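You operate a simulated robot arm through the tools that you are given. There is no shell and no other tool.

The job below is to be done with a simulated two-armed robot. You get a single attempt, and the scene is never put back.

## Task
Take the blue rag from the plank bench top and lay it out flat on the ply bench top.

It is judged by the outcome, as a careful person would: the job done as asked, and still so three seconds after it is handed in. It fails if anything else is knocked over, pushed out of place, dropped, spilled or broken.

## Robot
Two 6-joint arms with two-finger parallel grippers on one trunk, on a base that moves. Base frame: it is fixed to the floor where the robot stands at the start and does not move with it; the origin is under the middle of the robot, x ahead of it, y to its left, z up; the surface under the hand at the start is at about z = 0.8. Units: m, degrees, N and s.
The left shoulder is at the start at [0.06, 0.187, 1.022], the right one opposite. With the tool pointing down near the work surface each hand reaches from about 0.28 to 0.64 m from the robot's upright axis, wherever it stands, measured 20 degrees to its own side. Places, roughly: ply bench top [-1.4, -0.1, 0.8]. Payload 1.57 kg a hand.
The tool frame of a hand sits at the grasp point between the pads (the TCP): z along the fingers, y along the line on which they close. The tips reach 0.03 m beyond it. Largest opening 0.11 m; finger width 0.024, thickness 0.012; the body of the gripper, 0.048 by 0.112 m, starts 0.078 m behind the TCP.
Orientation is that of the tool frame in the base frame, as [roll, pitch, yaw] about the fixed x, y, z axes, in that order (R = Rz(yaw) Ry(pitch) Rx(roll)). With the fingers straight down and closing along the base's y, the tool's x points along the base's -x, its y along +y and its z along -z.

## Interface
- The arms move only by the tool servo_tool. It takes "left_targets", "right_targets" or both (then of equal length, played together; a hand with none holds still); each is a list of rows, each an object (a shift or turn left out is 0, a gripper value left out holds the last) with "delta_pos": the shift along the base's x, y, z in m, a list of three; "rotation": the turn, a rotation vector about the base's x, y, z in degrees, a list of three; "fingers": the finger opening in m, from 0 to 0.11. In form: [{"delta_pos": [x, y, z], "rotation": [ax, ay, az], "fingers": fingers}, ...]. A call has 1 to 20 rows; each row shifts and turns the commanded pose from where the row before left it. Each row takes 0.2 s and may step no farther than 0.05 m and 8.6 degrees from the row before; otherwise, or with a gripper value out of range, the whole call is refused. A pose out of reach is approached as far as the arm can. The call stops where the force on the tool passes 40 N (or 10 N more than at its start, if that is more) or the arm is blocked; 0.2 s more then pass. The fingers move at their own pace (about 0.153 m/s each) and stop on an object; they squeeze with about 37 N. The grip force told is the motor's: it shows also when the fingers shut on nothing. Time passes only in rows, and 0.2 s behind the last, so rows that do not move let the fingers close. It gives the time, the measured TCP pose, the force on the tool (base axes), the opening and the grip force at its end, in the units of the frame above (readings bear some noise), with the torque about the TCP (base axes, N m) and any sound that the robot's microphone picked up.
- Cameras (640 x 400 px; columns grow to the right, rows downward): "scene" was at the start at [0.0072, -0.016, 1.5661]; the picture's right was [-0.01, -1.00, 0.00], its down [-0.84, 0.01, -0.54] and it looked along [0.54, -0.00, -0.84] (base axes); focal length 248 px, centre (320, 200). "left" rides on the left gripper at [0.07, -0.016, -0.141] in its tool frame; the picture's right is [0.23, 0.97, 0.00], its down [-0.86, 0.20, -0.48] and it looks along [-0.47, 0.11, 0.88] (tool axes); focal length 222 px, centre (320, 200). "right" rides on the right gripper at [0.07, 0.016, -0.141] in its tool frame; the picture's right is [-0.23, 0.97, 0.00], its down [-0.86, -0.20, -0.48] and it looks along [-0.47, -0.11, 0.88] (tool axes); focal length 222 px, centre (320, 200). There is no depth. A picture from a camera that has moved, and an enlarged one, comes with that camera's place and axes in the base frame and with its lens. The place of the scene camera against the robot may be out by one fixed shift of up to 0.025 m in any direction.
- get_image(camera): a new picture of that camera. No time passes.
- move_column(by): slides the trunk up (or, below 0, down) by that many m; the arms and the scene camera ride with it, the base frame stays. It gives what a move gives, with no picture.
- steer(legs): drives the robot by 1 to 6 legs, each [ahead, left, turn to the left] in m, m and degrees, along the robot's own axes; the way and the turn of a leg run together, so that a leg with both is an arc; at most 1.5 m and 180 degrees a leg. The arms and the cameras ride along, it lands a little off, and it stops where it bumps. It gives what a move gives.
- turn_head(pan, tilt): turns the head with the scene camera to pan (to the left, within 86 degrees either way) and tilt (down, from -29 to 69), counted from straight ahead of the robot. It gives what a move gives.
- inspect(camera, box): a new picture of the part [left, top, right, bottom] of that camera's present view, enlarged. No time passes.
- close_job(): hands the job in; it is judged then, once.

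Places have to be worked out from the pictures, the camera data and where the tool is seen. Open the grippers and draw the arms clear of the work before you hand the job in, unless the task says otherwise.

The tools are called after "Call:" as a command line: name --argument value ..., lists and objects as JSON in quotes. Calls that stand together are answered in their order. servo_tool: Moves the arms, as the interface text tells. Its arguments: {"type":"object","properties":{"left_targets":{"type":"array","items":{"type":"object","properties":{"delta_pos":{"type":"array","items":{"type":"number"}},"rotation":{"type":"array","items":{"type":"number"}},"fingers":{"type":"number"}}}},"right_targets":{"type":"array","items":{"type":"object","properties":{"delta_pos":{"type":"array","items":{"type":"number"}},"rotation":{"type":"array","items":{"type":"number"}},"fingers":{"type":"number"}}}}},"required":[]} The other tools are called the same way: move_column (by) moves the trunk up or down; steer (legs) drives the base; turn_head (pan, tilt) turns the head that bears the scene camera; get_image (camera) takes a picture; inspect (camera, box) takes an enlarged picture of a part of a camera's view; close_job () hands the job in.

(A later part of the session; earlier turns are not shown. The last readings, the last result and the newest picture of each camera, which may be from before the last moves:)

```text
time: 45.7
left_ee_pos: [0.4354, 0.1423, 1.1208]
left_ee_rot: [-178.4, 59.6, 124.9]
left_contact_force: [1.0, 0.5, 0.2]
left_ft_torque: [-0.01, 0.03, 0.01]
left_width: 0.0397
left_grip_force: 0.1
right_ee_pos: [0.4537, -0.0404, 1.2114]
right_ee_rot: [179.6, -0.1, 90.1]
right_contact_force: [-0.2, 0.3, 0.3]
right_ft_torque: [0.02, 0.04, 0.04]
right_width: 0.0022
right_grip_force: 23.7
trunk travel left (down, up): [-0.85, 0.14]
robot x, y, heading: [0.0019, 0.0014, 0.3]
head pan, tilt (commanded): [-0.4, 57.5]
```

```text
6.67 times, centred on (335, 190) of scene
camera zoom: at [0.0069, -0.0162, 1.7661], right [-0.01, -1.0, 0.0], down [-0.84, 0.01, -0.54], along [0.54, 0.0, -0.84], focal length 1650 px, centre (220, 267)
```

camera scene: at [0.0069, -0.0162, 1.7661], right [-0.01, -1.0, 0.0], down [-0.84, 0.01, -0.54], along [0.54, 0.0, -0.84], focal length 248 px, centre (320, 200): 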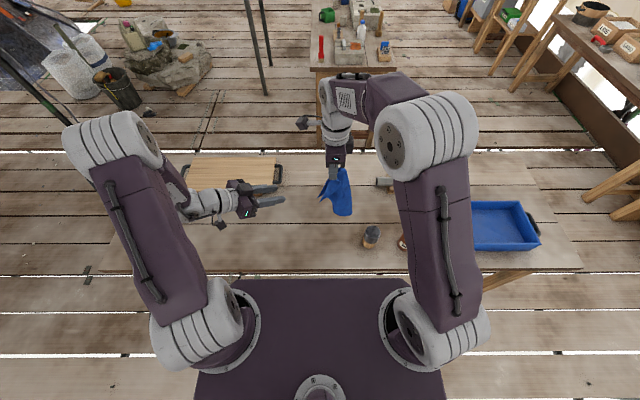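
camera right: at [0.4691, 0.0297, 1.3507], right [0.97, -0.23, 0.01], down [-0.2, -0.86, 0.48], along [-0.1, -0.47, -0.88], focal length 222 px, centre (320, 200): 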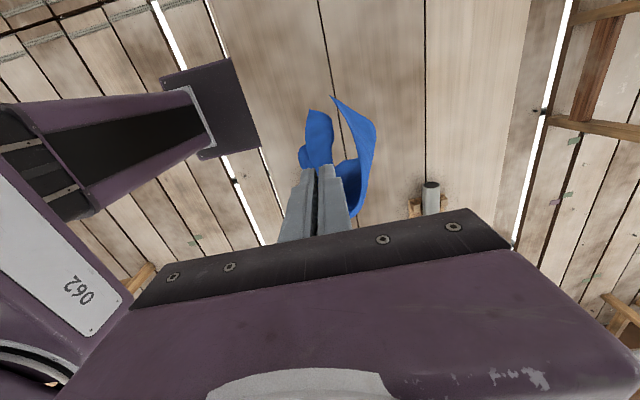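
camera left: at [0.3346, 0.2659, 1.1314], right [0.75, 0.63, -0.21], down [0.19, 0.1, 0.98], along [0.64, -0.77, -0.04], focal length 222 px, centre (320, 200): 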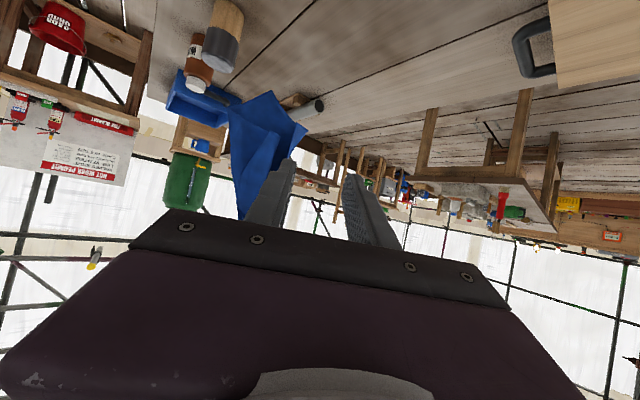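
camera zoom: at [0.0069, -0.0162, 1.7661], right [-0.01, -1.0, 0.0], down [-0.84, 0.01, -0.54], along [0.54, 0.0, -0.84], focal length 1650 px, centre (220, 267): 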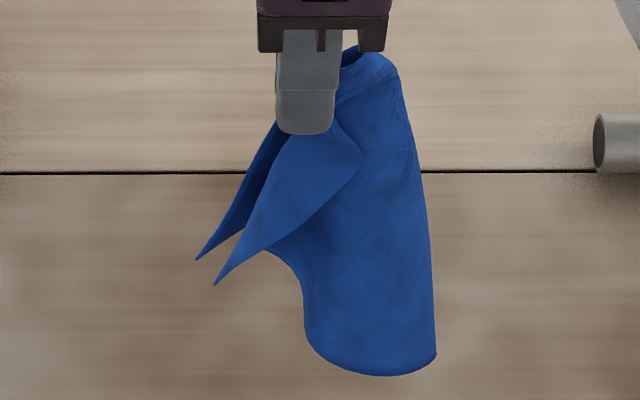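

K1's true tip is the lower vertex: the scene and right views agree on (0.479, 0.008, 1.018), with K2 at (0.450, -0.002, 1.040), about 3 cm apart along the left hand's closing direction. I'll move the left hand to a pre-grasp 7 cm short and check the alignment.

Call:
servo_tool --left_targets '[{"delta_pos": [0.0065, -0.026, -0.0155]}, {"delta_pos": [0.0065, -0.026, -0.0155]}, {"delta_pos": [0.0066, -0.0243, -0.0148]}, {}]'

Call:
inspect --camera "left" --box '[220, 70, 400, 230]'

Call:
inspect --camera "right" --box '[240, 20, 440, 180]'

Call:
inspect --camera "scene" --box '[260, 150, 370, 220]'

```text
time: 46.7
left_ee_pos: [0.4742, 0.0776, 1.0891]
left_ee_rot: [-177.4, 59.3, 125.4]
left_contact_force: [-0.4, -0.9, 0.3]
left_ft_torque: [0.0, 0.0, -0.02]
left_width: 0.0402
left_grip_force: 0.0
left hand out of reach, approached as far as the arm can: row 1, 2, 3
right_ee_pos: [0.4542, -0.0387, 1.2104]
right_ee_rot: [179.5, 0.0, 90.1]
right_contact_force: [-0.4, -0.4, -0.6]
right_ft_torque: [-0.03, 0.0, 0.0]
right_width: 0.0019
right_grip_force: 23.6
trunk travel left (down, up): [-0.85, 0.14]
robot x, y, heading: [0.0055, -0.0027, -0.2]
head pan, tilt (commanded): [-0.4, 57.5]
```

```text
2.50 times, centred on (310, 150) of left
camera zoom: at [0.3746, 0.2005, 1.1017], right [0.75, 0.63, -0.22], down [0.2, 0.1, 0.97], along [0.63, -0.77, -0.05], focal length 555 px, centre (345, 325)
```

zoom: 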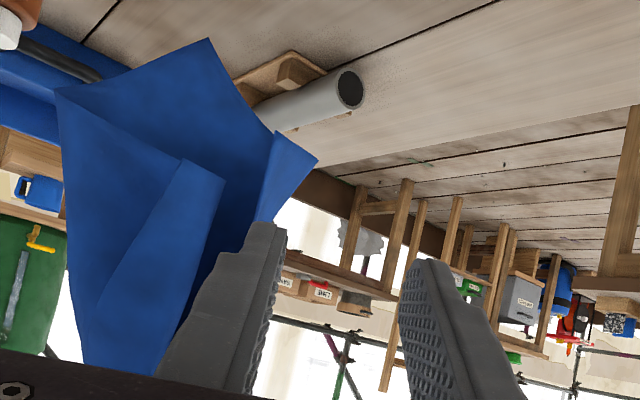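

```text
2.50 times, centred on (340, 100) of right
camera zoom: at [0.4694, 0.0303, 1.3505], right [0.97, -0.23, 0.01], down [-0.2, -0.86, 0.48], along [-0.1, -0.47, -0.88], focal length 555 px, centre (270, 450)
```

zoom: 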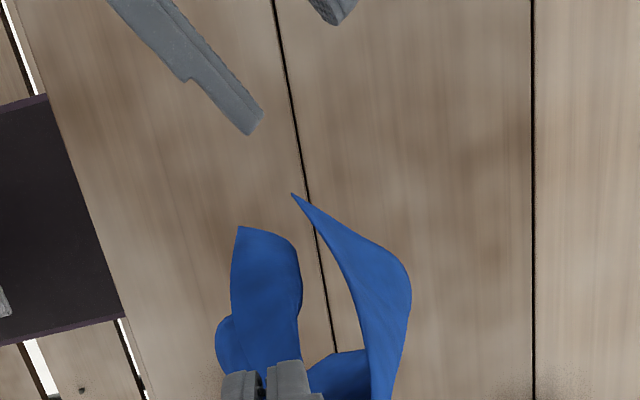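

```text
5.71 times, centred on (315, 185) of scene
camera zoom: at [0.0073, -0.0155, 1.7661], right [-0.01, -1.0, 0.0], down [-0.84, 0.0, -0.54], along [0.54, 0.0, -0.84], focal length 1414 px, centre (349, 286)
```

zoom: 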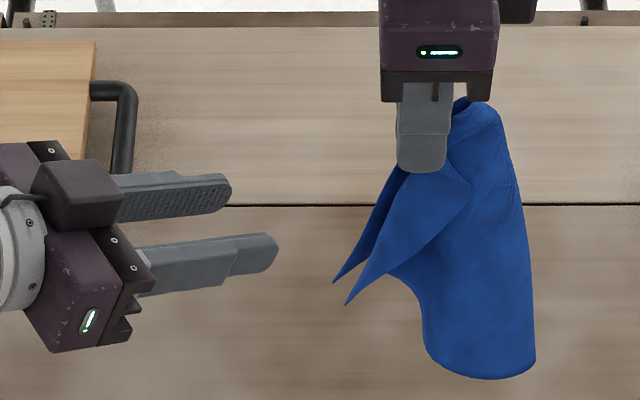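

The left arm is too folded there and was reported out of reach, so it ended about 2 cm off. I'll shift both hands 8 cm forward together to give the arms room, then re-check.

Call:
servo_tool --left_targets '[{"delta_pos": [0.01, 0.002, 0]}, {"delta_pos": [0.01, 0.002, 0]}, {"delta_pos": [0.01, 0.002, 0]}, {"delta_pos": [0.01, 0.002, 0]}, {"delta_pos": [0.01, 0.002, 0]}, {"delta_pos": [0.01, 0, 0]}, {"delta_pos": [0.01, 0, 0]}, {"delta_pos": [0.01, 0, 0]}, {}, {}, {}]' --right_targets '[{"delta_pos": [0.01, 0, 0]}, {"delta_pos": [0.01, 0, 0]}, {"delta_pos": [0.01, 0, 0]}, {"delta_pos": [0.01, 0, 0]}, {"delta_pos": [0.01, 0, 0]}, {"delta_pos": [0.01, 0, 0]}, {"delta_pos": [0.01, 0, 0]}, {"delta_pos": [0.01, 0, 0]}, {}, {}, {}]'

Call:
inspect --camera "left" --box '[220, 70, 400, 230]'

Call:
inspect --camera "right" --box '[240, 20, 440, 180]'

Call:
inspect --camera "scene" --box '[260, 120, 370, 200]'

```text
time: 49.1
left_ee_pos: [0.5541, 0.0823, 1.0868]
left_ee_rot: [-178.1, 59.5, 124.9]
left_contact_force: [-0.3, -0.2, -0.4]
left_ft_torque: [0.03, 0.0, 0.0]
left_width: 0.0401
left_grip_force: 0.1
right_ee_pos: [0.5347, -0.0395, 1.2099]
right_ee_rot: [179.6, 0.0, 90.1]
right_contact_force: [-0.3, 1.1, -1.1]
right_ft_torque: [0.02, 0.01, 0.01]
right_width: 0.002
right_grip_force: 24.0
trunk travel left (down, up): [-0.85, 0.14]
robot x, y, heading: [0.0024, -0.0041, -0.2]
head pan, tilt (commanded): [-0.4, 57.5]
```

```text
2.50 times, centred on (310, 150) of left
camera zoom: at [0.4536, 0.2056, 1.0992], right [0.75, 0.63, -0.21], down [0.19, 0.1, 0.98], along [0.64, -0.77, -0.05], focal length 555 px, centre (345, 325)
```

zoom: 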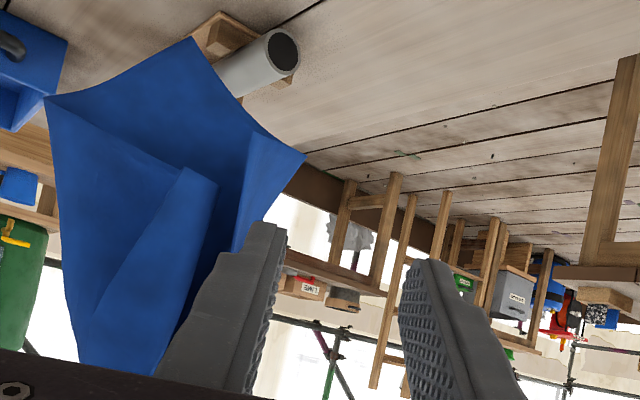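

```text
2.50 times, centred on (340, 100) of right
camera zoom: at [0.5499, 0.0303, 1.3499], right [0.97, -0.23, 0.01], down [-0.2, -0.86, 0.48], along [-0.1, -0.47, -0.88], focal length 555 px, centre (270, 450)
```

zoom: 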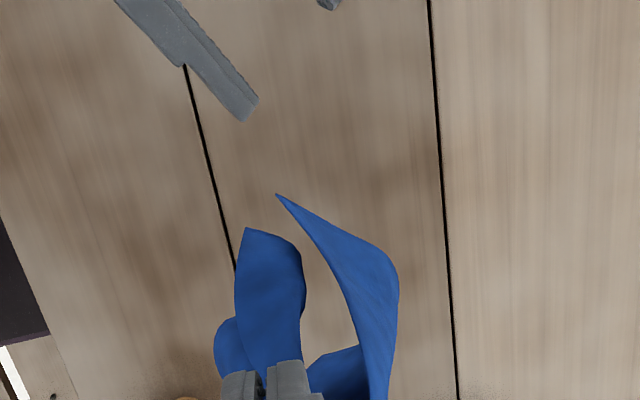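

```text
5.00 times, centred on (315, 160) of scene
camera zoom: at [0.0079, -0.0159, 1.7661], right [-0.01, -1.0, 0.0], down [-0.84, 0.01, -0.54], along [0.54, 0.0, -0.84], focal length 1237 px, centre (345, 400)
```

zoom: 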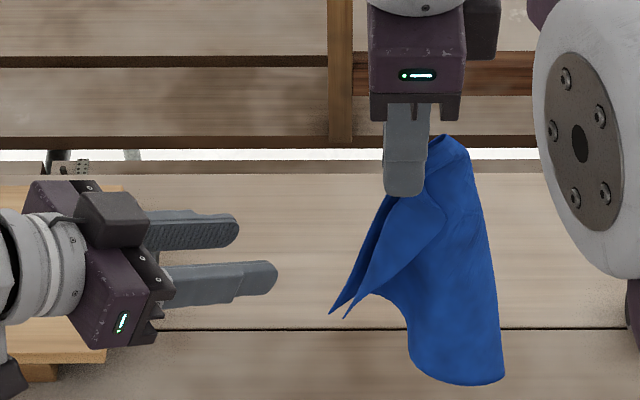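

Both hands are in reach now, and the cloth may still be swinging slightly. I'll wait a second and re-measure before inserting the fingers.

Call:
servo_tool --left_targets '[{}, {}, {}, {}, {}, {}, {}, {}]'

Call:
inspect --camera "right" --box '[260, 60, 380, 140]'

Call:
inspect --camera "scene" --box '[280, 130, 360, 190]'

```text
time: 50.9
left_ee_pos: [0.5525, 0.083, 1.086]
left_ee_rot: [-178.1, 59.5, 124.9]
left_contact_force: [-0.1, -0.3, -0.2]
left_ft_torque: [-0.03, 0.0, 0.01]
left_width: 0.0401
left_grip_force: 0.1
right_ee_pos: [0.5343, -0.0386, 1.2107]
right_ee_rot: [179.5, 0.1, 90.1]
right_contact_force: [0.3, 0.4, -0.2]
right_ft_torque: [-0.02, 0.02, 0.05]
right_width: 0.0021
right_grip_force: 23.7
trunk travel left (down, up): [-0.85, 0.14]
robot x, y, heading: [0.0022, -0.0, -0.1]
head pan, tilt (commanded): [-0.4, 57.5]
```

```text
5.00 times, centred on (320, 100) of right
camera zoom: at [0.5495, 0.0303, 1.35], right [0.97, -0.23, 0.01], down [-0.2, -0.86, 0.48], along [-0.1, -0.47, -0.88], focal length 1111 px, centre (320, 700)
```

zoom: 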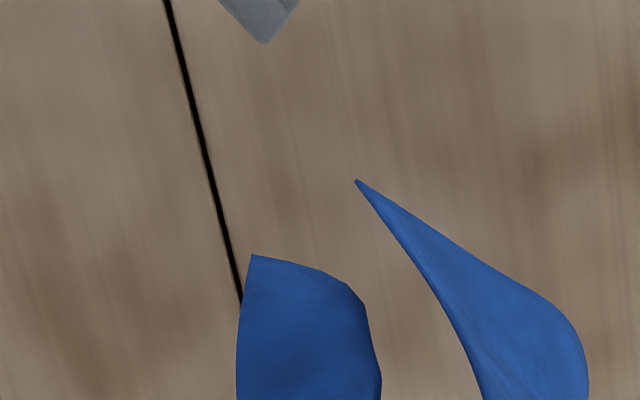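

```text
6.67 times, centred on (320, 160) of scene
camera zoom: at [0.0074, -0.0159, 1.7661], right [-0.01, -1.0, 0.0], down [-0.84, 0.01, -0.54], along [0.54, 0.0, -0.84], focal length 1650 px, centre (320, 467)
```

zoom: 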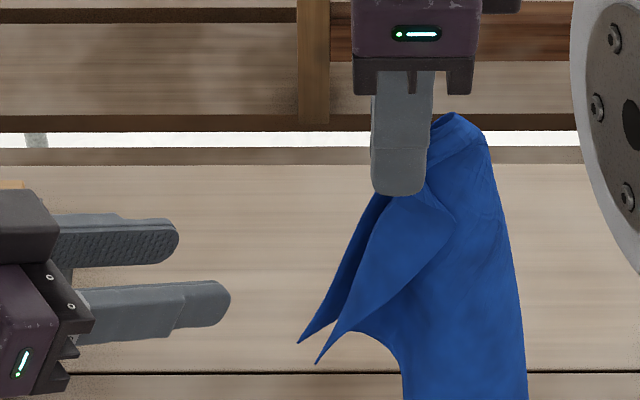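

Settled now: K1 at (0.557, 0.0075, 1.022) and K2 at (0.527, -0.003, 1.043), with a 3 cm gap. I'll shift the left hand sideways into line with the gap, advance 4.5 cm, and check.

Call:
servo_tool --left_targets '[{"delta_pos": [-0.0121, -0.0062, -0.0022]}, {"delta_pos": [-0.0121, -0.0062, -0.0022]}, {"delta_pos": [0.007, -0.0108, -0.0076]}, {"delta_pos": [0.007, -0.0108, -0.0076]}, {"delta_pos": [0.007, -0.0108, -0.0076]}, {}]'

Call:
inspect --camera "right" --box '[250, 50, 400, 150]'

Call:
inspect --camera "scene" --box '[280, 130, 360, 190]'

Call:
inspect --camera "left" --box '[220, 70, 400, 230]'

```text
time: 52.3
left_ee_pos: [0.551, 0.0348, 1.059]
left_ee_rot: [-178.1, 59.5, 124.9]
left_contact_force: [0.1, -1.0, -0.2]
left_ft_torque: [0.03, 0.02, -0.03]
left_width: 0.04
left_grip_force: 0.2
right_ee_pos: [0.5335, -0.0387, 1.2097]
right_ee_rot: [179.6, 0.0, 90.0]
right_contact_force: [0.0, -0.5, 0.2]
right_ft_torque: [0.03, -0.02, 0.03]
right_width: 0.0019
right_grip_force: 24.4
trunk travel left (down, up): [-0.85, 0.14]
robot x, y, heading: [-0.0034, 0.0018, -0.2]
head pan, tilt (commanded): [-0.4, 57.5]
```

```text
4.00 times, centred on (325, 100) of right
camera zoom: at [0.5495, 0.0304, 1.35], right [0.97, -0.23, 0.01], down [-0.2, -0.86, 0.48], along [-0.1, -0.47, -0.88], focal length 888 px, centre (300, 600)
```

zoom: 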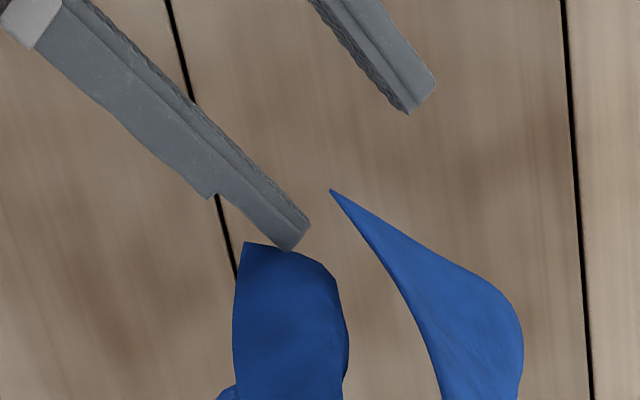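

```text
6.67 times, centred on (320, 160) of scene
camera zoom: at [0.0074, -0.0157, 1.7661], right [-0.01, -1.0, 0.0], down [-0.84, 0.01, -0.54], along [0.54, 0.0, -0.84], focal length 1650 px, centre (320, 467)
```

zoom: 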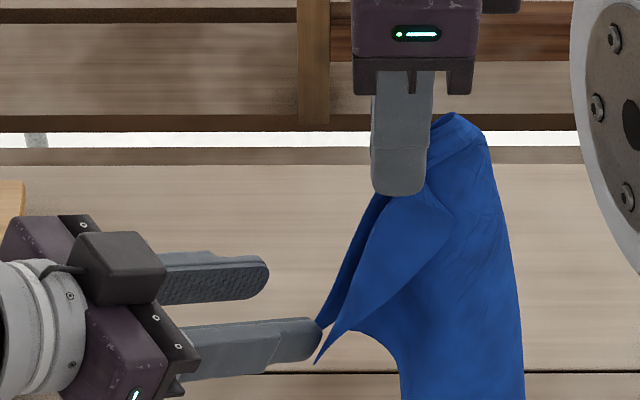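

```text
2.50 times, centred on (310, 150) of left
camera zoom: at [0.4503, 0.1582, 1.0722], right [0.75, 0.63, -0.21], down [0.19, 0.1, 0.98], along [0.64, -0.77, -0.05], focal length 555 px, centre (345, 325)
```

zoom: 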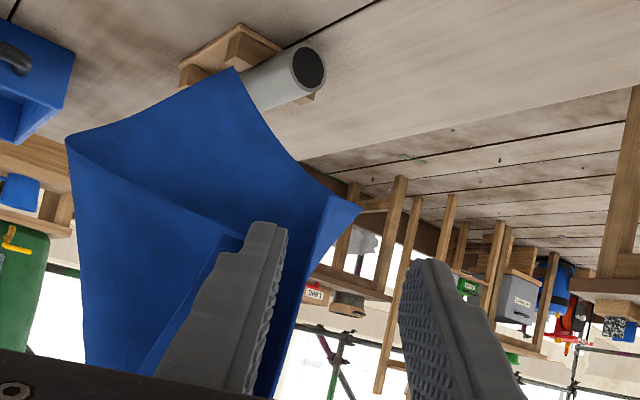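

The inner fingertip is at the mouth of the gap, touching K2's flap, and K1's tip lies between the two fingers. I'll nudge 3 mm toward K1 and advance the remaining 3.3 cm, then look before closing.

Call:
servo_tool --left_targets '[{"delta_pos": [0.0025, 0.0017, 0]}, {"delta_pos": [0.0052, -0.008, -0.0056]}, {"delta_pos": [0.0052, -0.008, -0.0056]}, {"delta_pos": [0.0052, -0.008, -0.0056]}, {}]'

Call:
inspect --camera "right" --box '[250, 50, 400, 150]'

Call:
inspect --camera "scene" --box '[280, 130, 360, 190]'

Call:
inspect --camera "left" --box '[220, 70, 400, 230]'

```text
time: 53.5
left_ee_pos: [0.569, 0.017, 1.0446]
left_ee_rot: [-178.2, 59.4, 124.9]
left_contact_force: [0.4, 0.3, 0.7]
left_ft_torque: [-0.02, -0.01, -0.02]
left_width: 0.0402
left_grip_force: 0.1
right_ee_pos: [0.5345, -0.0402, 1.2095]
right_ee_rot: [179.6, -0.1, 90.1]
right_contact_force: [-0.1, 0.2, -0.6]
right_ft_torque: [-0.02, 0.02, 0.03]
right_width: 0.0021
right_grip_force: 23.3
trunk travel left (down, up): [-0.85, 0.14]
robot x, y, heading: [-0.0002, 0.0028, 0.1]
head pan, tilt (commanded): [-0.4, 57.5]
```

```text
4.00 times, centred on (325, 100) of right
camera zoom: at [0.5494, 0.0304, 1.3501], right [0.97, -0.23, 0.01], down [-0.2, -0.86, 0.48], along [-0.1, -0.47, -0.88], focal length 888 px, centre (300, 600)
```

zoom: 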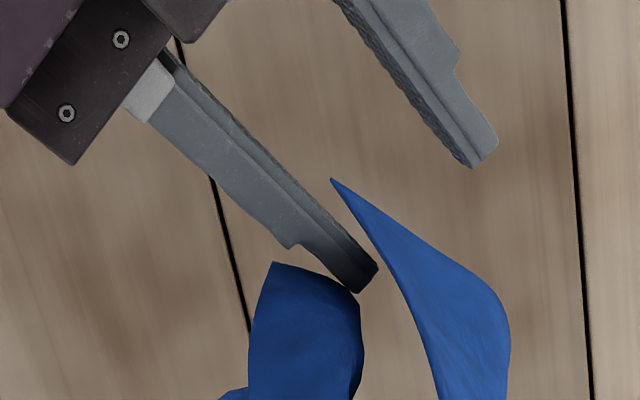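

```text
6.67 times, centred on (320, 160) of scene
camera zoom: at [0.0073, -0.0158, 1.7661], right [-0.01, -1.0, 0.0], down [-0.84, 0.01, -0.54], along [0.54, 0.0, -0.84], focal length 1650 px, centre (320, 467)
```

zoom: 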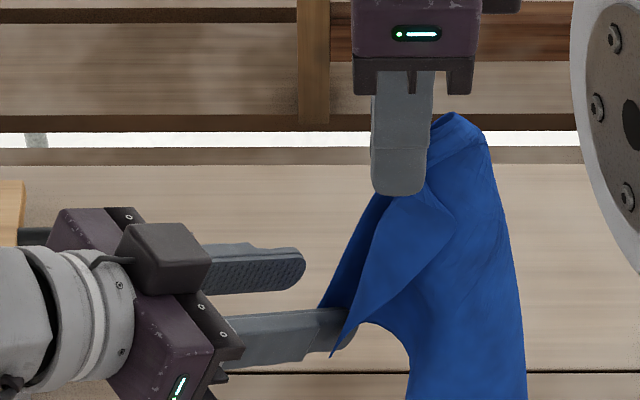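

```text
2.50 times, centred on (310, 150) of left
camera zoom: at [0.4694, 0.1382, 1.0562], right [0.75, 0.63, -0.21], down [0.19, 0.1, 0.98], along [0.64, -0.77, -0.05], focal length 555 px, centre (345, 325)
```

zoom: 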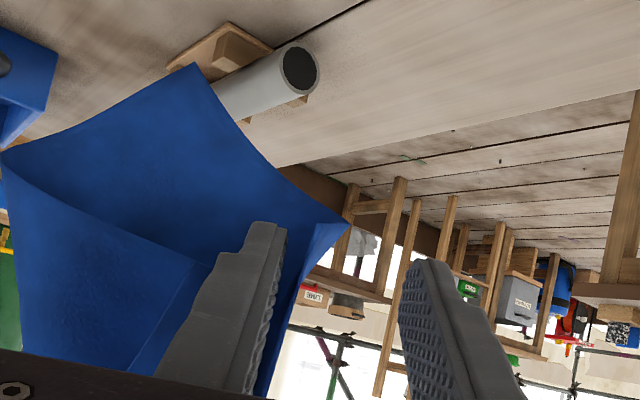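

The inner finger is in the gap and K1's corner lies between the fingers for about 3 cm, with K2 outside. I'll lower 5 mm to centre on the corner and close gently.

Call:
servo_tool --left_targets '[{"delta_pos": [0, 0, -0.005]}, {"fingers": 0.03}, {"fingers": 0.02}, {"fingers": 0.01}, {"fingers": 0.0}, {"fingers": 0.0}, {"fingers": 0.0}]'

Call:
inspect --camera "right" --box '[250, 50, 400, 150]'

Call:
inspect --camera "scene" --box '[280, 130, 360, 190]'

Call:
inspect --camera "left" --box '[220, 70, 400, 230]'

```text
time: 55.1
left_ee_pos: [0.57, 0.015, 1.0393]
left_ee_rot: [-178.2, 59.5, 124.9]
left_contact_force: [-0.8, -0.3, 0.3]
left_ft_torque: [0.0, 0.03, 0.0]
left_width: 0.0019
left_grip_force: 23.4
right_ee_pos: [0.5348, -0.0384, 1.2095]
right_ee_rot: [179.6, 0.0, 90.1]
right_contact_force: [-0.5, 0.7, -1.0]
right_ft_torque: [-0.01, 0.0, 0.06]
right_width: 0.0019
right_grip_force: 23.9
trunk travel left (down, up): [-0.85, 0.14]
robot x, y, heading: [0.0004, -0.0015, -0.1]
head pan, tilt (commanded): [-0.4, 57.5]
```

```text
4.00 times, centred on (325, 100) of right
camera zoom: at [0.5495, 0.0302, 1.35], right [0.97, -0.23, 0.01], down [-0.2, -0.86, 0.48], along [-0.1, -0.47, -0.88], focal length 888 px, centre (300, 600)
```

zoom: 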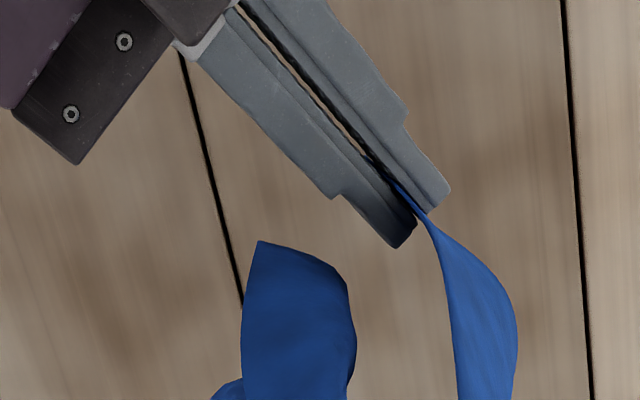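

```text
6.67 times, centred on (320, 160) of scene
camera zoom: at [0.0074, -0.0159, 1.7661], right [-0.01, -1.0, 0.0], down [-0.84, 0.01, -0.54], along [0.54, 0.0, -0.84], focal length 1650 px, centre (320, 467)
```

zoom: 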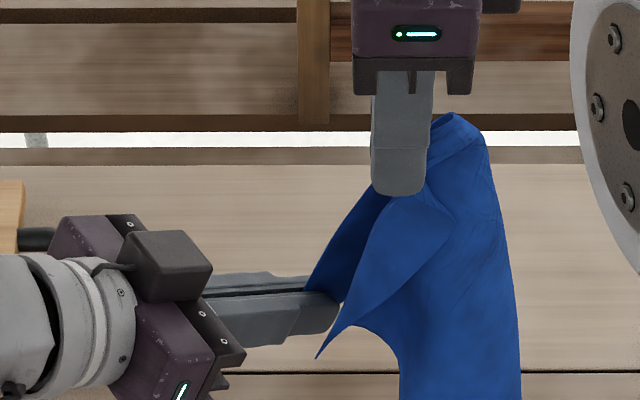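

```text
2.50 times, centred on (310, 150) of left
camera zoom: at [0.4693, 0.138, 1.0508], right [0.75, 0.63, -0.21], down [0.19, 0.1, 0.98], along [0.64, -0.77, -0.05], focal length 555 px, centre (345, 325)
```

zoom: 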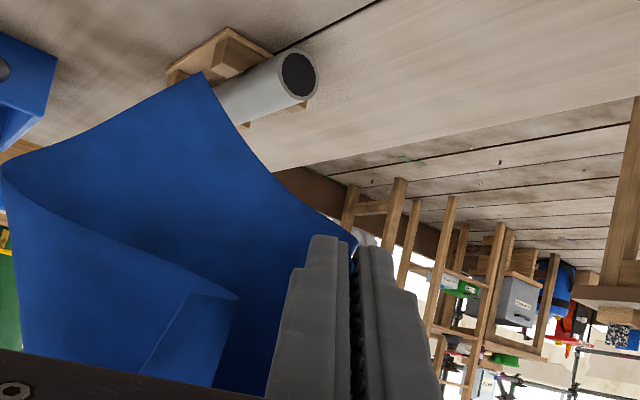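

The left hand now has a clean single-layer grip on K1 (width 1.9 mm, grip 23 N). I'll raise it level with the right hand and spread the two about 17 cm apart to see the shared edge stretch out.

Call:
servo_tool --left_targets '[{"delta_pos": [-0.004, 0.008, 0.02]}, {"delta_pos": [-0.006, 0.01, 0.02]}, {"delta_pos": [-0.006, 0.01, 0.02]}, {"delta_pos": [-0.008, 0.01, 0.02]}, {"delta_pos": [-0.008, 0.01, 0.02]}, {"delta_pos": [-0.008, 0.01, 0.02]}, {"delta_pos": [-0.005, 0.01, 0.02]}, {"delta_pos": [-0.005, 0.007, 0.02]}, {}, {}, {}]' --right_targets '[{"delta_pos": [-0.002, -0.005, 0]}, {"delta_pos": [-0.002, -0.005, 0]}, {"delta_pos": [-0.002, -0.005, 0]}, {"delta_pos": [-0.002, -0.005, 0]}, {"delta_pos": [-0.002, -0.005, 0]}, {"delta_pos": [-0.002, -0.005, 0]}, {"delta_pos": [-0.002, -0.005, 0]}, {"delta_pos": [-0.002, -0.005, 0]}, {}, {}, {}]'

Call:
get_image --camera "scene"

Call:
get_image --camera "right"

Call:
get_image --camera "left"

```text
time: 57.5
left_ee_pos: [0.5191, 0.0906, 1.1992]
left_ee_rot: [-178.2, 59.4, 125.0]
left_contact_force: [-0.1, -3.8, 0.3]
left_ft_torque: [0.09, 0.0, -0.02]
left_width: 0.002
left_grip_force: 23.4
right_ee_pos: [0.5177, -0.0786, 1.2087]
right_ee_rot: [179.7, -0.1, 90.1]
right_contact_force: [-0.1, 3.9, 0.6]
right_ft_torque: [-0.06, 0.0, 0.12]
right_width: 0.0022
right_grip_force: 23.2
trunk travel left (down, up): [-0.85, 0.14]
robot x, y, heading: [-0.0008, -0.0011, 0.1]
head pan, tilt (commanded): [-0.4, 57.5]
```

```text
taken
camera scene: at [0.0068, -0.0161, 1.7661], right [-0.01, -1.0, 0.0], down [-0.84, 0.01, -0.54], along [0.54, 0.0, -0.84], focal length 248 px, centre (320, 200)
```

scene: 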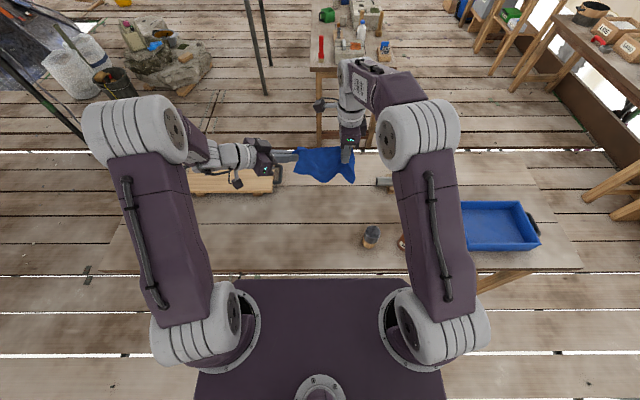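

```text
taken
camera right: at [0.5331, -0.0097, 1.3494], right [0.97, -0.23, 0.01], down [-0.2, -0.86, 0.48], along [-0.1, -0.47, -0.88], focal length 222 px, centre (320, 200)
```

right: 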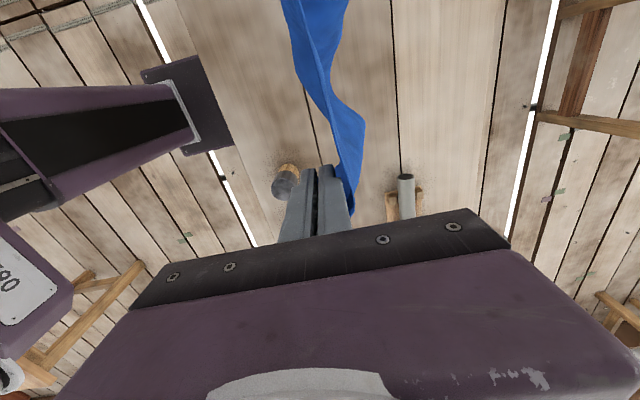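

```text
taken
camera left: at [0.4184, 0.2119, 1.2107], right [0.75, 0.63, -0.21], down [0.19, 0.1, 0.98], along [0.64, -0.77, -0.05], focal length 222 px, centre (320, 200)
```

left: 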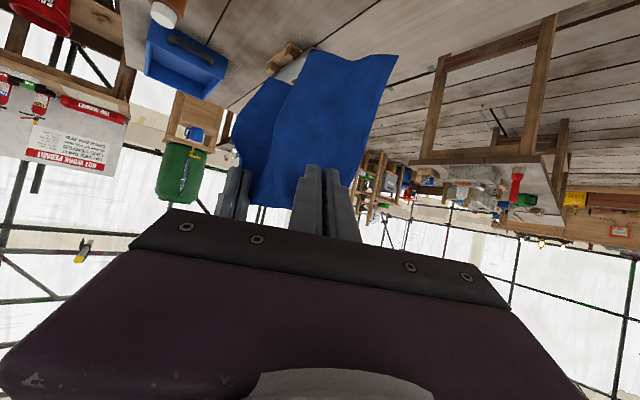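

There is about 3.8 N of tension at 17 cm, so the shared edge is the short 0.205 m one (BC) and the rag hangs 0.26 m from it. I'll relax by a few mm and look more closely at how it hangs.

Call:
servo_tool --left_targets '[{"delta_pos": [0, -0.004, 0]}, {}, {}, {}]' --right_targets '[{"delta_pos": [0, 0.003, 0]}, {}, {}, {}]'

Call:
inspect --camera "scene" --box '[260, 120, 380, 200]'

Call:
inspect --camera "left" --box '[210, 30, 420, 210]'

Call:
inspect --camera "right" --box '[240, 0, 420, 200]'

```text
time: 58.5
left_ee_pos: [0.519, 0.0841, 1.1963]
left_ee_rot: [-178.2, 59.4, 124.9]
left_contact_force: [-0.3, -0.4, 0.0]
left_ft_torque: [0.03, 0.03, 0.02]
left_width: 0.0021
left_grip_force: 23.4
right_ee_pos: [0.5185, -0.0756, 1.209]
right_ee_rot: [179.7, 0.0, 90.1]
right_contact_force: [-0.4, -0.2, -0.2]
right_ft_torque: [0.02, 0.04, 0.05]
right_width: 0.0019
right_grip_force: 22.9
trunk travel left (down, up): [-0.85, 0.14]
robot x, y, heading: [-0.0016, -0.003, -0.1]
head pan, tilt (commanded): [-0.4, 57.5]
```

```text
5.00 times, centred on (320, 160) of scene
camera zoom: at [0.0075, -0.0159, 1.7661], right [-0.01, -1.0, 0.0], down [-0.84, 0.01, -0.54], along [0.54, 0.0, -0.84], focal length 1237 px, centre (320, 400)
```

zoom: 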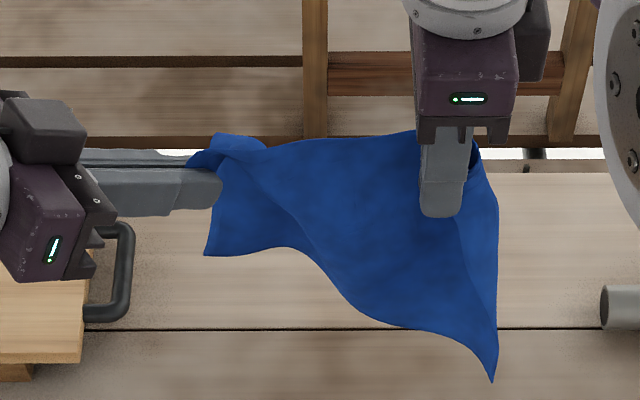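

```text
2.22 times, centred on (315, 120) of left
camera zoom: at [0.4191, 0.2083, 1.2098], right [0.75, 0.63, -0.21], down [0.19, 0.1, 0.98], along [0.64, -0.77, -0.05], focal length 494 px, centre (331, 378)
```

zoom: 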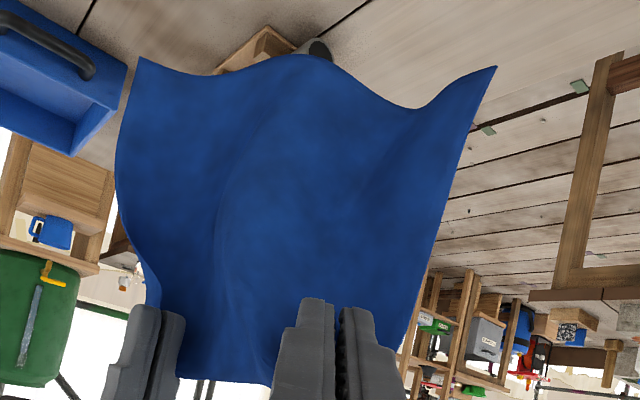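

```text
2.00 times, centred on (330, 100) of right
camera zoom: at [0.5336, -0.0066, 1.3492], right [0.97, -0.23, 0.01], down [-0.2, -0.86, 0.48], along [-0.1, -0.47, -0.88], focal length 444 px, centre (300, 400)
```

zoom: 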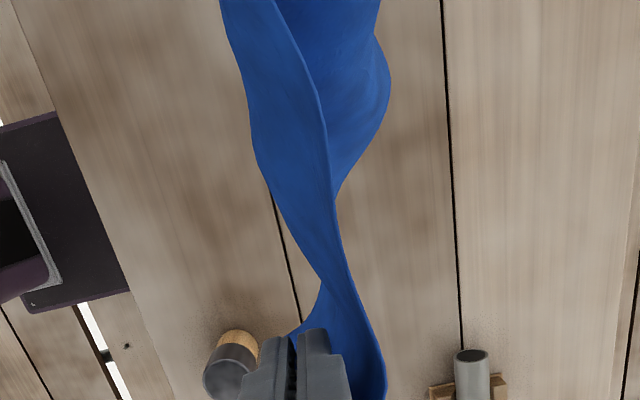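

The rag now hangs like a flag between the two hands, almost flat, with its lower corners free at about z≈0.93. Before driving I'll look left and right with the head to learn what surrounds the robot.

Call:
turn_head --pan 86 --tilt 30

Call:
get_image --camera "scene"

Call:
turn_head --pan -86 --tilt 30

Call:
get_image --camera "scene"

```text
time: 60.1
left_ee_pos: [0.5192, 0.0857, 1.1992]
left_ee_rot: [-178.2, 59.5, 124.9]
left_contact_force: [0.3, -0.3, -0.3]
left_ft_torque: [0.01, -0.01, 0.0]
left_width: 0.0019
left_grip_force: 23.3
right_ee_pos: [0.518, -0.0761, 1.2092]
right_ee_rot: [179.6, 0.1, 90.1]
right_contact_force: [0.4, 0.9, 0.5]
right_ft_torque: [-0.02, 0.0, 0.0]
right_width: 0.0022
right_grip_force: 23.4
trunk travel left (down, up): [-0.85, 0.14]
robot x, y, heading: [-0.0018, -0.0014, -0.1]
head pan, tilt (commanded): [85.9, 30.0]
```

```text
taken
camera scene: at [-0.0557, 0.0747, 1.8052], right [1.0, -0.07, 0.0], down [-0.04, -0.5, -0.87], along [0.06, 0.86, -0.5], focal length 248 px, centre (320, 200)
```

scene: 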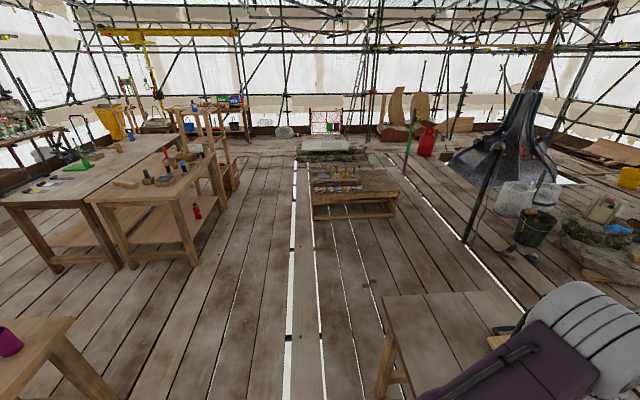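

```text
time: 62.7
left_ee_pos: [0.5186, 0.0844, 1.1973]
left_ee_rot: [-178.2, 59.5, 124.9]
left_contact_force: [0.6, -0.1, -0.1]
left_ft_torque: [-0.01, 0.04, 0.02]
left_width: 0.002
left_grip_force: 23.8
right_ee_pos: [0.5184, -0.0751, 1.2095]
right_ee_rot: [179.6, 0.0, 90.1]
right_contact_force: [-0.3, 0.8, 0.2]
right_ft_torque: [0.01, -0.01, 0.08]
right_width: 0.0021
right_grip_force: 23.3
trunk travel left (down, up): [-0.85, 0.14]
robot x, y, heading: [-0.0011, 0.0014, -0.0]
head pan, tilt (commanded): [-85.9, 30.0]
```

```text
taken
camera scene: at [-0.0557, -0.1057, 1.8052], right [-1.0, -0.07, 0.0], down [-0.04, 0.5, -0.87], along [0.06, -0.86, -0.5], focal length 248 px, centre (320, 200)
```

scene: 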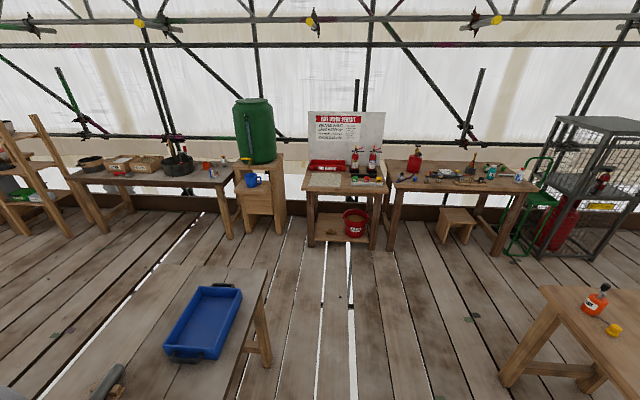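

The ply bench's near edge is at about x≈-1.09, spanning y from about -1.0 to 0.83, and the floor between is clear. I'll back away 0.3 m from the plank bench first, with the rag held high, and check the grips.

Call:
steer --legs '[[-0.3, 0, 0]]'

Call:
turn_head --pan 0 --tilt 50

Call:
get_image --camera "scene"

```text
time: 64.8
left_ee_pos: [0.2153, 0.0848, 1.1979]
left_ee_rot: [-178.0, 59.4, 125.0]
left_contact_force: [0.1, -0.2, -0.1]
left_ft_torque: [-0.01, 0.0, 0.02]
left_width: 0.0021
left_grip_force: 24.1
right_ee_pos: [0.2154, -0.0757, 1.2078]
right_ee_rot: [179.8, -0.1, 90.0]
right_contact_force: [0.8, 0.2, -0.1]
right_ft_torque: [0.02, 0.04, 0.01]
right_width: 0.0023
right_grip_force: 23.2
trunk travel left (down, up): [-0.85, 0.14]
robot x, y, heading: [-0.3045, 0.0009, 0.1]
head pan, tilt (commanded): [-85.9, 30.0]
```

```text
time: 66.4
left_ee_pos: [0.2146, 0.085, 1.1973]
left_ee_rot: [-178.2, 59.5, 124.9]
left_contact_force: [-0.4, -0.3, 0.1]
left_ft_torque: [0.0, -0.01, -0.02]
left_width: 0.0016
left_grip_force: 23.6
right_ee_pos: [0.2134, -0.0767, 1.2089]
right_ee_rot: [179.6, 0.0, 89.9]
right_contact_force: [-0.8, 0.9, -0.4]
right_ft_torque: [-0.02, 0.0, 0.03]
right_width: 0.002
right_grip_force: 23.5
trunk travel left (down, up): [-0.85, 0.14]
robot x, y, heading: [-0.3051, -0.0022, -0.0]
head pan, tilt (commanded): [0.0, 50.0]
```

```text
taken
camera scene: at [-0.2902, -0.0156, 1.7757], right [0.0, -1.0, 0.0], down [-0.77, 0.0, -0.64], along [0.64, 0.0, -0.77], focal length 248 px, centre (320, 200)
```

scene: 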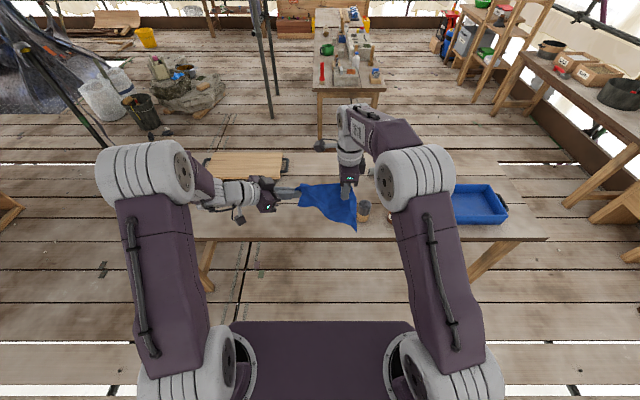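

The rag is still held and now clear of the plank bench, whose items are undisturbed. I'll turn 180° to the left in two steps, over clear floor.

Call:
steer --legs '[[0, 0, 90]]'

Call:
get_image --camera "scene"

Call:
steer --legs '[[0, 0, 90]]'

Call:
get_image --camera "scene"

```text
time: 70.6
left_ee_pos: [-0.3816, 0.5196, 1.1981]
left_ee_rot: [-178.3, 59.5, -145.9]
left_contact_force: [0.4, -0.7, -0.3]
left_ft_torque: [-0.01, 0.02, -0.01]
left_width: 0.0019
left_grip_force: 23.6
right_ee_pos: [-0.2219, 0.5177, 1.2089]
right_ee_rot: [179.6, 0.0, 179.2]
right_contact_force: [0.4, -0.2, -0.9]
right_ft_torque: [-0.01, -0.06, 0.0]
right_width: 0.0021
right_grip_force: 24.0
trunk travel left (down, up): [-0.85, 0.14]
robot x, y, heading: [-0.3065, -0.0015, 89.1]
head pan, tilt (commanded): [0.0, 50.0]
```

```text
taken
camera scene: at [-0.3069, 0.0017, 1.7757], right [1.0, -0.01, 0.0], down [-0.01, -0.77, -0.64], along [0.01, 0.64, -0.77], focal length 248 px, centre (320, 200)
```

scene: 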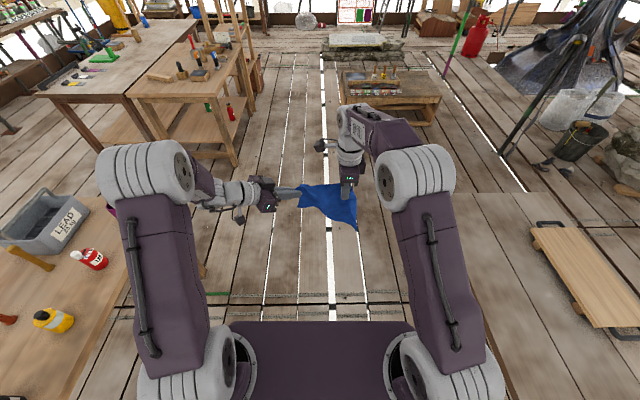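

```text
time: 74.9
left_ee_pos: [-0.8218, -0.0962, 1.1981]
left_ee_rot: [-178.2, 59.4, -53.8]
left_contact_force: [0.5, -0.5, 0.9]
left_ft_torque: [-0.03, 0.04, -0.04]
left_width: 0.0017
left_grip_force: 23.2
right_ee_pos: [-0.8255, 0.0663, 1.2086]
right_ee_rot: [179.6, 0.0, -88.6]
right_contact_force: [-0.3, -0.2, -0.7]
right_ft_torque: [-0.04, -0.02, -0.02]
right_width: 0.0021
right_grip_force: 23.6
trunk travel left (down, up): [-0.85, 0.14]
robot x, y, heading: [-0.306, -0.0012, -178.8]
head pan, tilt (commanded): [0.0, 50.0]
```

```text
taken
camera scene: at [-0.3246, -0.0157, 1.7757], right [-0.02, 1.0, 0.0], down [0.77, 0.02, -0.64], along [-0.64, -0.01, -0.77], focal length 248 px, centre (320, 200)
```

scene: 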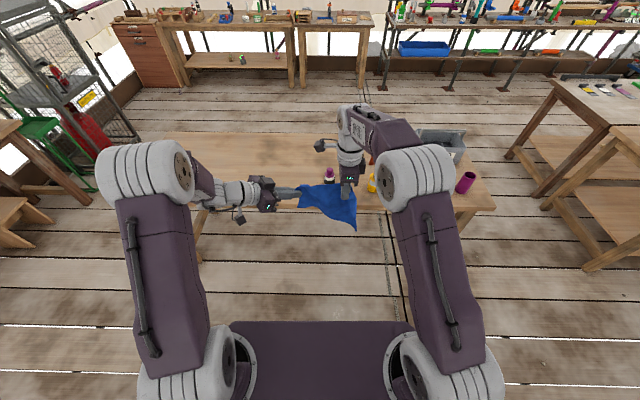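

I'm now facing the ply bench and the rag is still held. I'll enlarge the bench to find a clear area of at least 0.3 × 0.35 m.

Call:
inspect --camera "scene" --box '[130, 110, 510, 250]'

Call:
get_image --camera "left"

Call:
get_image --camera "right"

Call:
turn_head --pan 30 --tilt 45

Call:
get_image --camera "scene"

Call:
turn_head --pan -30 --tilt 45

Call:
get_image --camera "scene"

```text
1.68 times, centred on (320, 180) of scene
camera zoom: at [-0.3246, -0.0157, 1.7757], right [-0.02, 1.0, 0.0], down [0.77, 0.02, -0.64], along [-0.64, -0.01, -0.77], focal length 417 px, centre (320, 234)
```

zoom: 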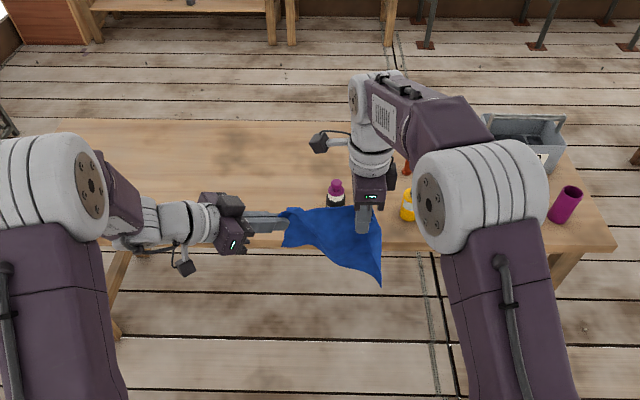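

```text
taken
camera left: at [-0.7203, -0.2163, 1.2098], right [-0.73, -0.65, -0.21], down [-0.19, -0.1, 0.98], along [-0.65, 0.76, -0.05], focal length 222 px, centre (320, 200)
```

left: 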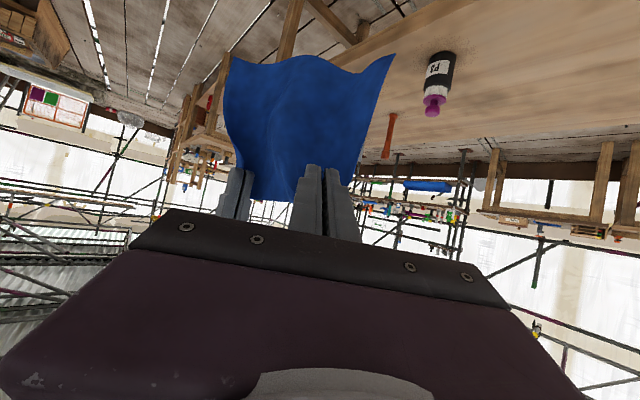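

```text
taken
camera right: at [-0.8389, -0.0048, 1.3492], right [-0.98, 0.21, 0.01], down [0.18, 0.86, 0.48], along [0.09, 0.47, -0.88], focal length 222 px, centre (320, 200)
```

right: 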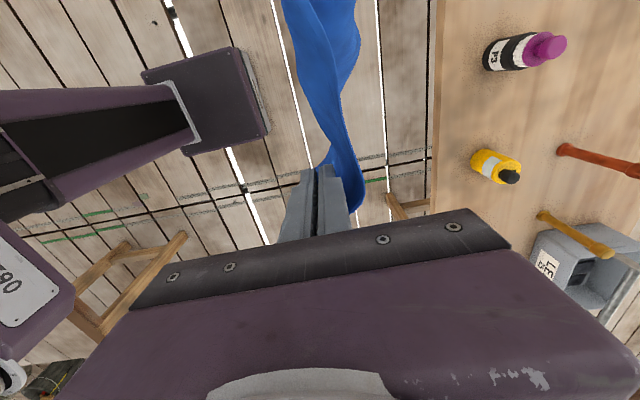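

```text
time: 75.8
left_ee_pos: [-0.8227, -0.0968, 1.1976]
left_ee_rot: [-178.3, 59.5, -53.9]
left_contact_force: [-0.4, 0.0, -0.6]
left_ft_torque: [0.0, 0.0, -0.03]
left_width: 0.002
left_grip_force: 23.7
right_ee_pos: [-0.8254, 0.0653, 1.2092]
right_ee_rot: [179.6, 0.0, -88.8]
right_contact_force: [0.6, 0.4, -1.0]
right_ft_torque: [0.03, -0.03, 0.0]
right_width: 0.002
right_grip_force: 24.5
trunk travel left (down, up): [-0.85, 0.14]
robot x, y, heading: [-0.3052, 0.0008, -178.6]
head pan, tilt (commanded): [30.0, 45.0]
```

```text
taken
camera scene: at [-0.3171, -0.0563, 1.7826], right [-0.52, 0.86, 0.0], down [0.61, 0.37, -0.71], along [-0.6, -0.37, -0.71], focal length 248 px, centre (320, 200)
```

scene: 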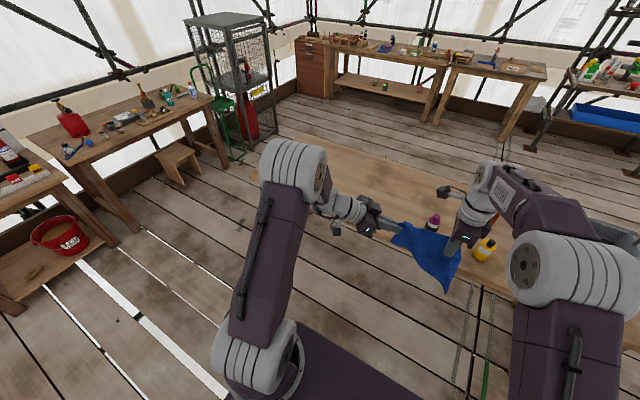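

```text
time: 77.1
left_ee_pos: [-0.8227, -0.0964, 1.1975]
left_ee_rot: [-178.2, 59.5, -53.9]
left_contact_force: [0.2, -1.2, 0.8]
left_ft_torque: [0.03, -0.02, -0.07]
left_width: 0.0019
left_grip_force: 23.0
right_ee_pos: [-0.8249, 0.0651, 1.2093]
right_ee_rot: [179.6, 0.1, -88.7]
right_contact_force: [0.7, -0.3, -0.6]
right_ft_torque: [0.0, 0.03, -0.04]
right_width: 0.0021
right_grip_force: 23.4
trunk travel left (down, up): [-0.85, 0.14]
robot x, y, heading: [-0.3046, 0.0011, -178.8]
head pan, tilt (commanded): [-30.0, 45.0]
```

```text
taken
camera scene: at [-0.3189, 0.0248, 1.7826], right [0.48, 0.88, 0.0], down [0.62, -0.34, -0.71], along [-0.62, 0.34, -0.71], focal length 248 px, centre (320, 200)
```

scene: 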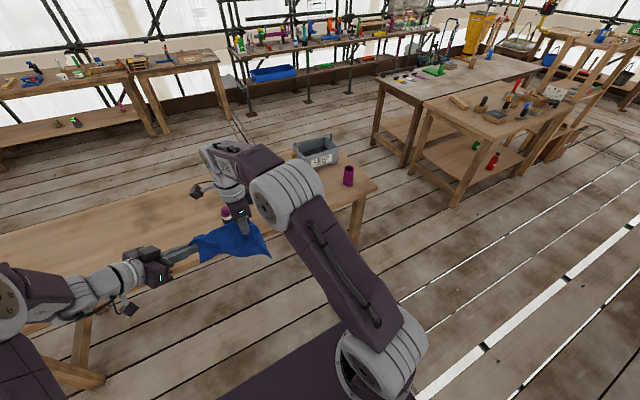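

The robot's left half of the ply bench (y<-0.1) looks empty, while the right half holds a P3 bottle, a yellow bottle, a red tool, a bin and a cup. I'll strafe left about 0.45 m to face the empty part and move partway ahead, with the rag still short of the bench edge.

Call:
steer --legs '[[0, 0.45, -1.2], [0.15, 0, 0]]'

Call:
turn_head --pan 0 --tilt 45

Call:
get_image --camera "scene"

Call:
get_image --camera "left"

Call:
get_image --camera "right"

```text
time: 80.9
left_ee_pos: [-0.971, -0.541, 1.1999]
left_ee_rot: [-178.4, 59.6, -55.6]
left_contact_force: [0.4, 0.2, 0.2]
left_ft_torque: [-0.02, 0.02, 0.03]
left_width: 0.002
left_grip_force: 23.4
right_ee_pos: [-0.9688, -0.3788, 1.211]
right_ee_rot: [179.5, -0.1, -90.3]
right_contact_force: [0.7, 0.1, -0.6]
right_ft_torque: [0.0, 0.01, -0.04]
right_width: 0.0017
right_grip_force: 23.1
trunk travel left (down, up): [-0.85, 0.14]
robot x, y, heading: [-0.4551, -0.454, 179.7]
head pan, tilt (commanded): [-30.0, 45.0]
```

```text
time: 81.8
left_ee_pos: [-0.9739, -0.5398, 1.1976]
left_ee_rot: [-178.1, 59.5, -55.4]
left_contact_force: [-0.3, -0.1, 0.2]
left_ft_torque: [0.01, -0.01, -0.05]
left_width: 0.0019
left_grip_force: 23.6
right_ee_pos: [-0.9722, -0.3796, 1.2076]
right_ee_rot: [179.6, 0.1, -90.2]
right_contact_force: [-0.1, 0.8, -0.1]
right_ft_torque: [0.01, 0.02, -0.02]
right_width: 0.0019
right_grip_force: 23.8
trunk travel left (down, up): [-0.85, 0.14]
robot x, y, heading: [-0.453, -0.4578, 179.6]
head pan, tilt (commanded): [0.0, 45.0]
```

```text
taken
camera scene: at [-0.4781, -0.4734, 1.7826], right [0.01, 1.0, 0.0], down [0.71, -0.01, -0.71], along [-0.71, 0.01, -0.71], focal length 248 px, centre (320, 200)
```

scene: 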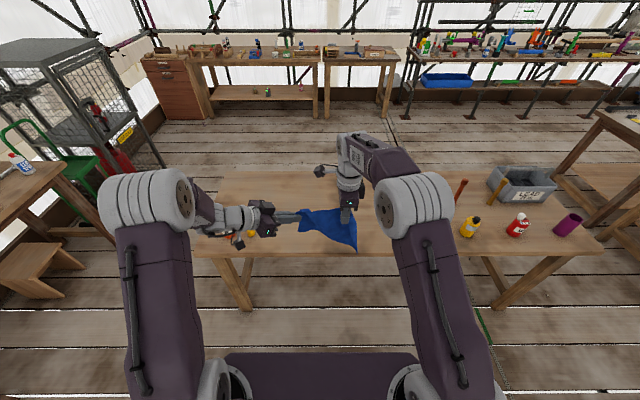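

```text
taken
camera left: at [-0.875, -0.6631, 1.2096], right [-0.75, -0.62, -0.21], down [-0.19, -0.1, 0.98], along [-0.63, 0.77, -0.05], focal length 222 px, centre (320, 200)
```

left: 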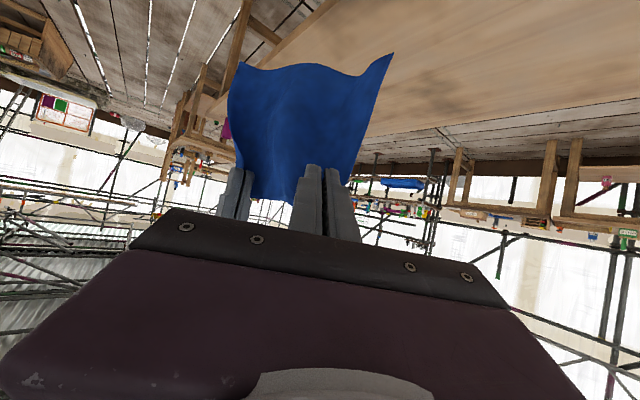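

```text
taken
camera right: at [-0.9878, -0.4485, 1.3491], right [-0.97, 0.23, 0.01], down [0.21, 0.85, 0.48], along [0.11, 0.46, -0.88], focal length 222 px, centre (320, 200)
```

right: 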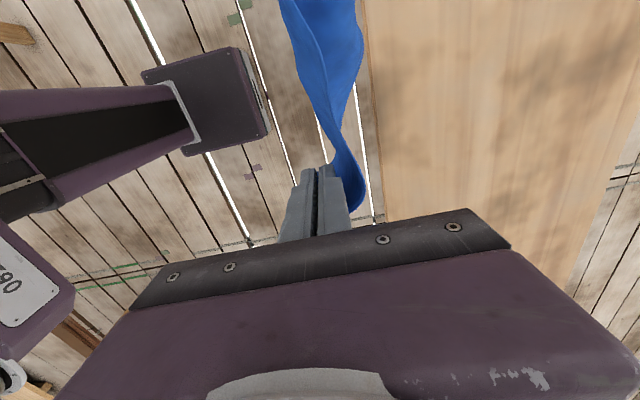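

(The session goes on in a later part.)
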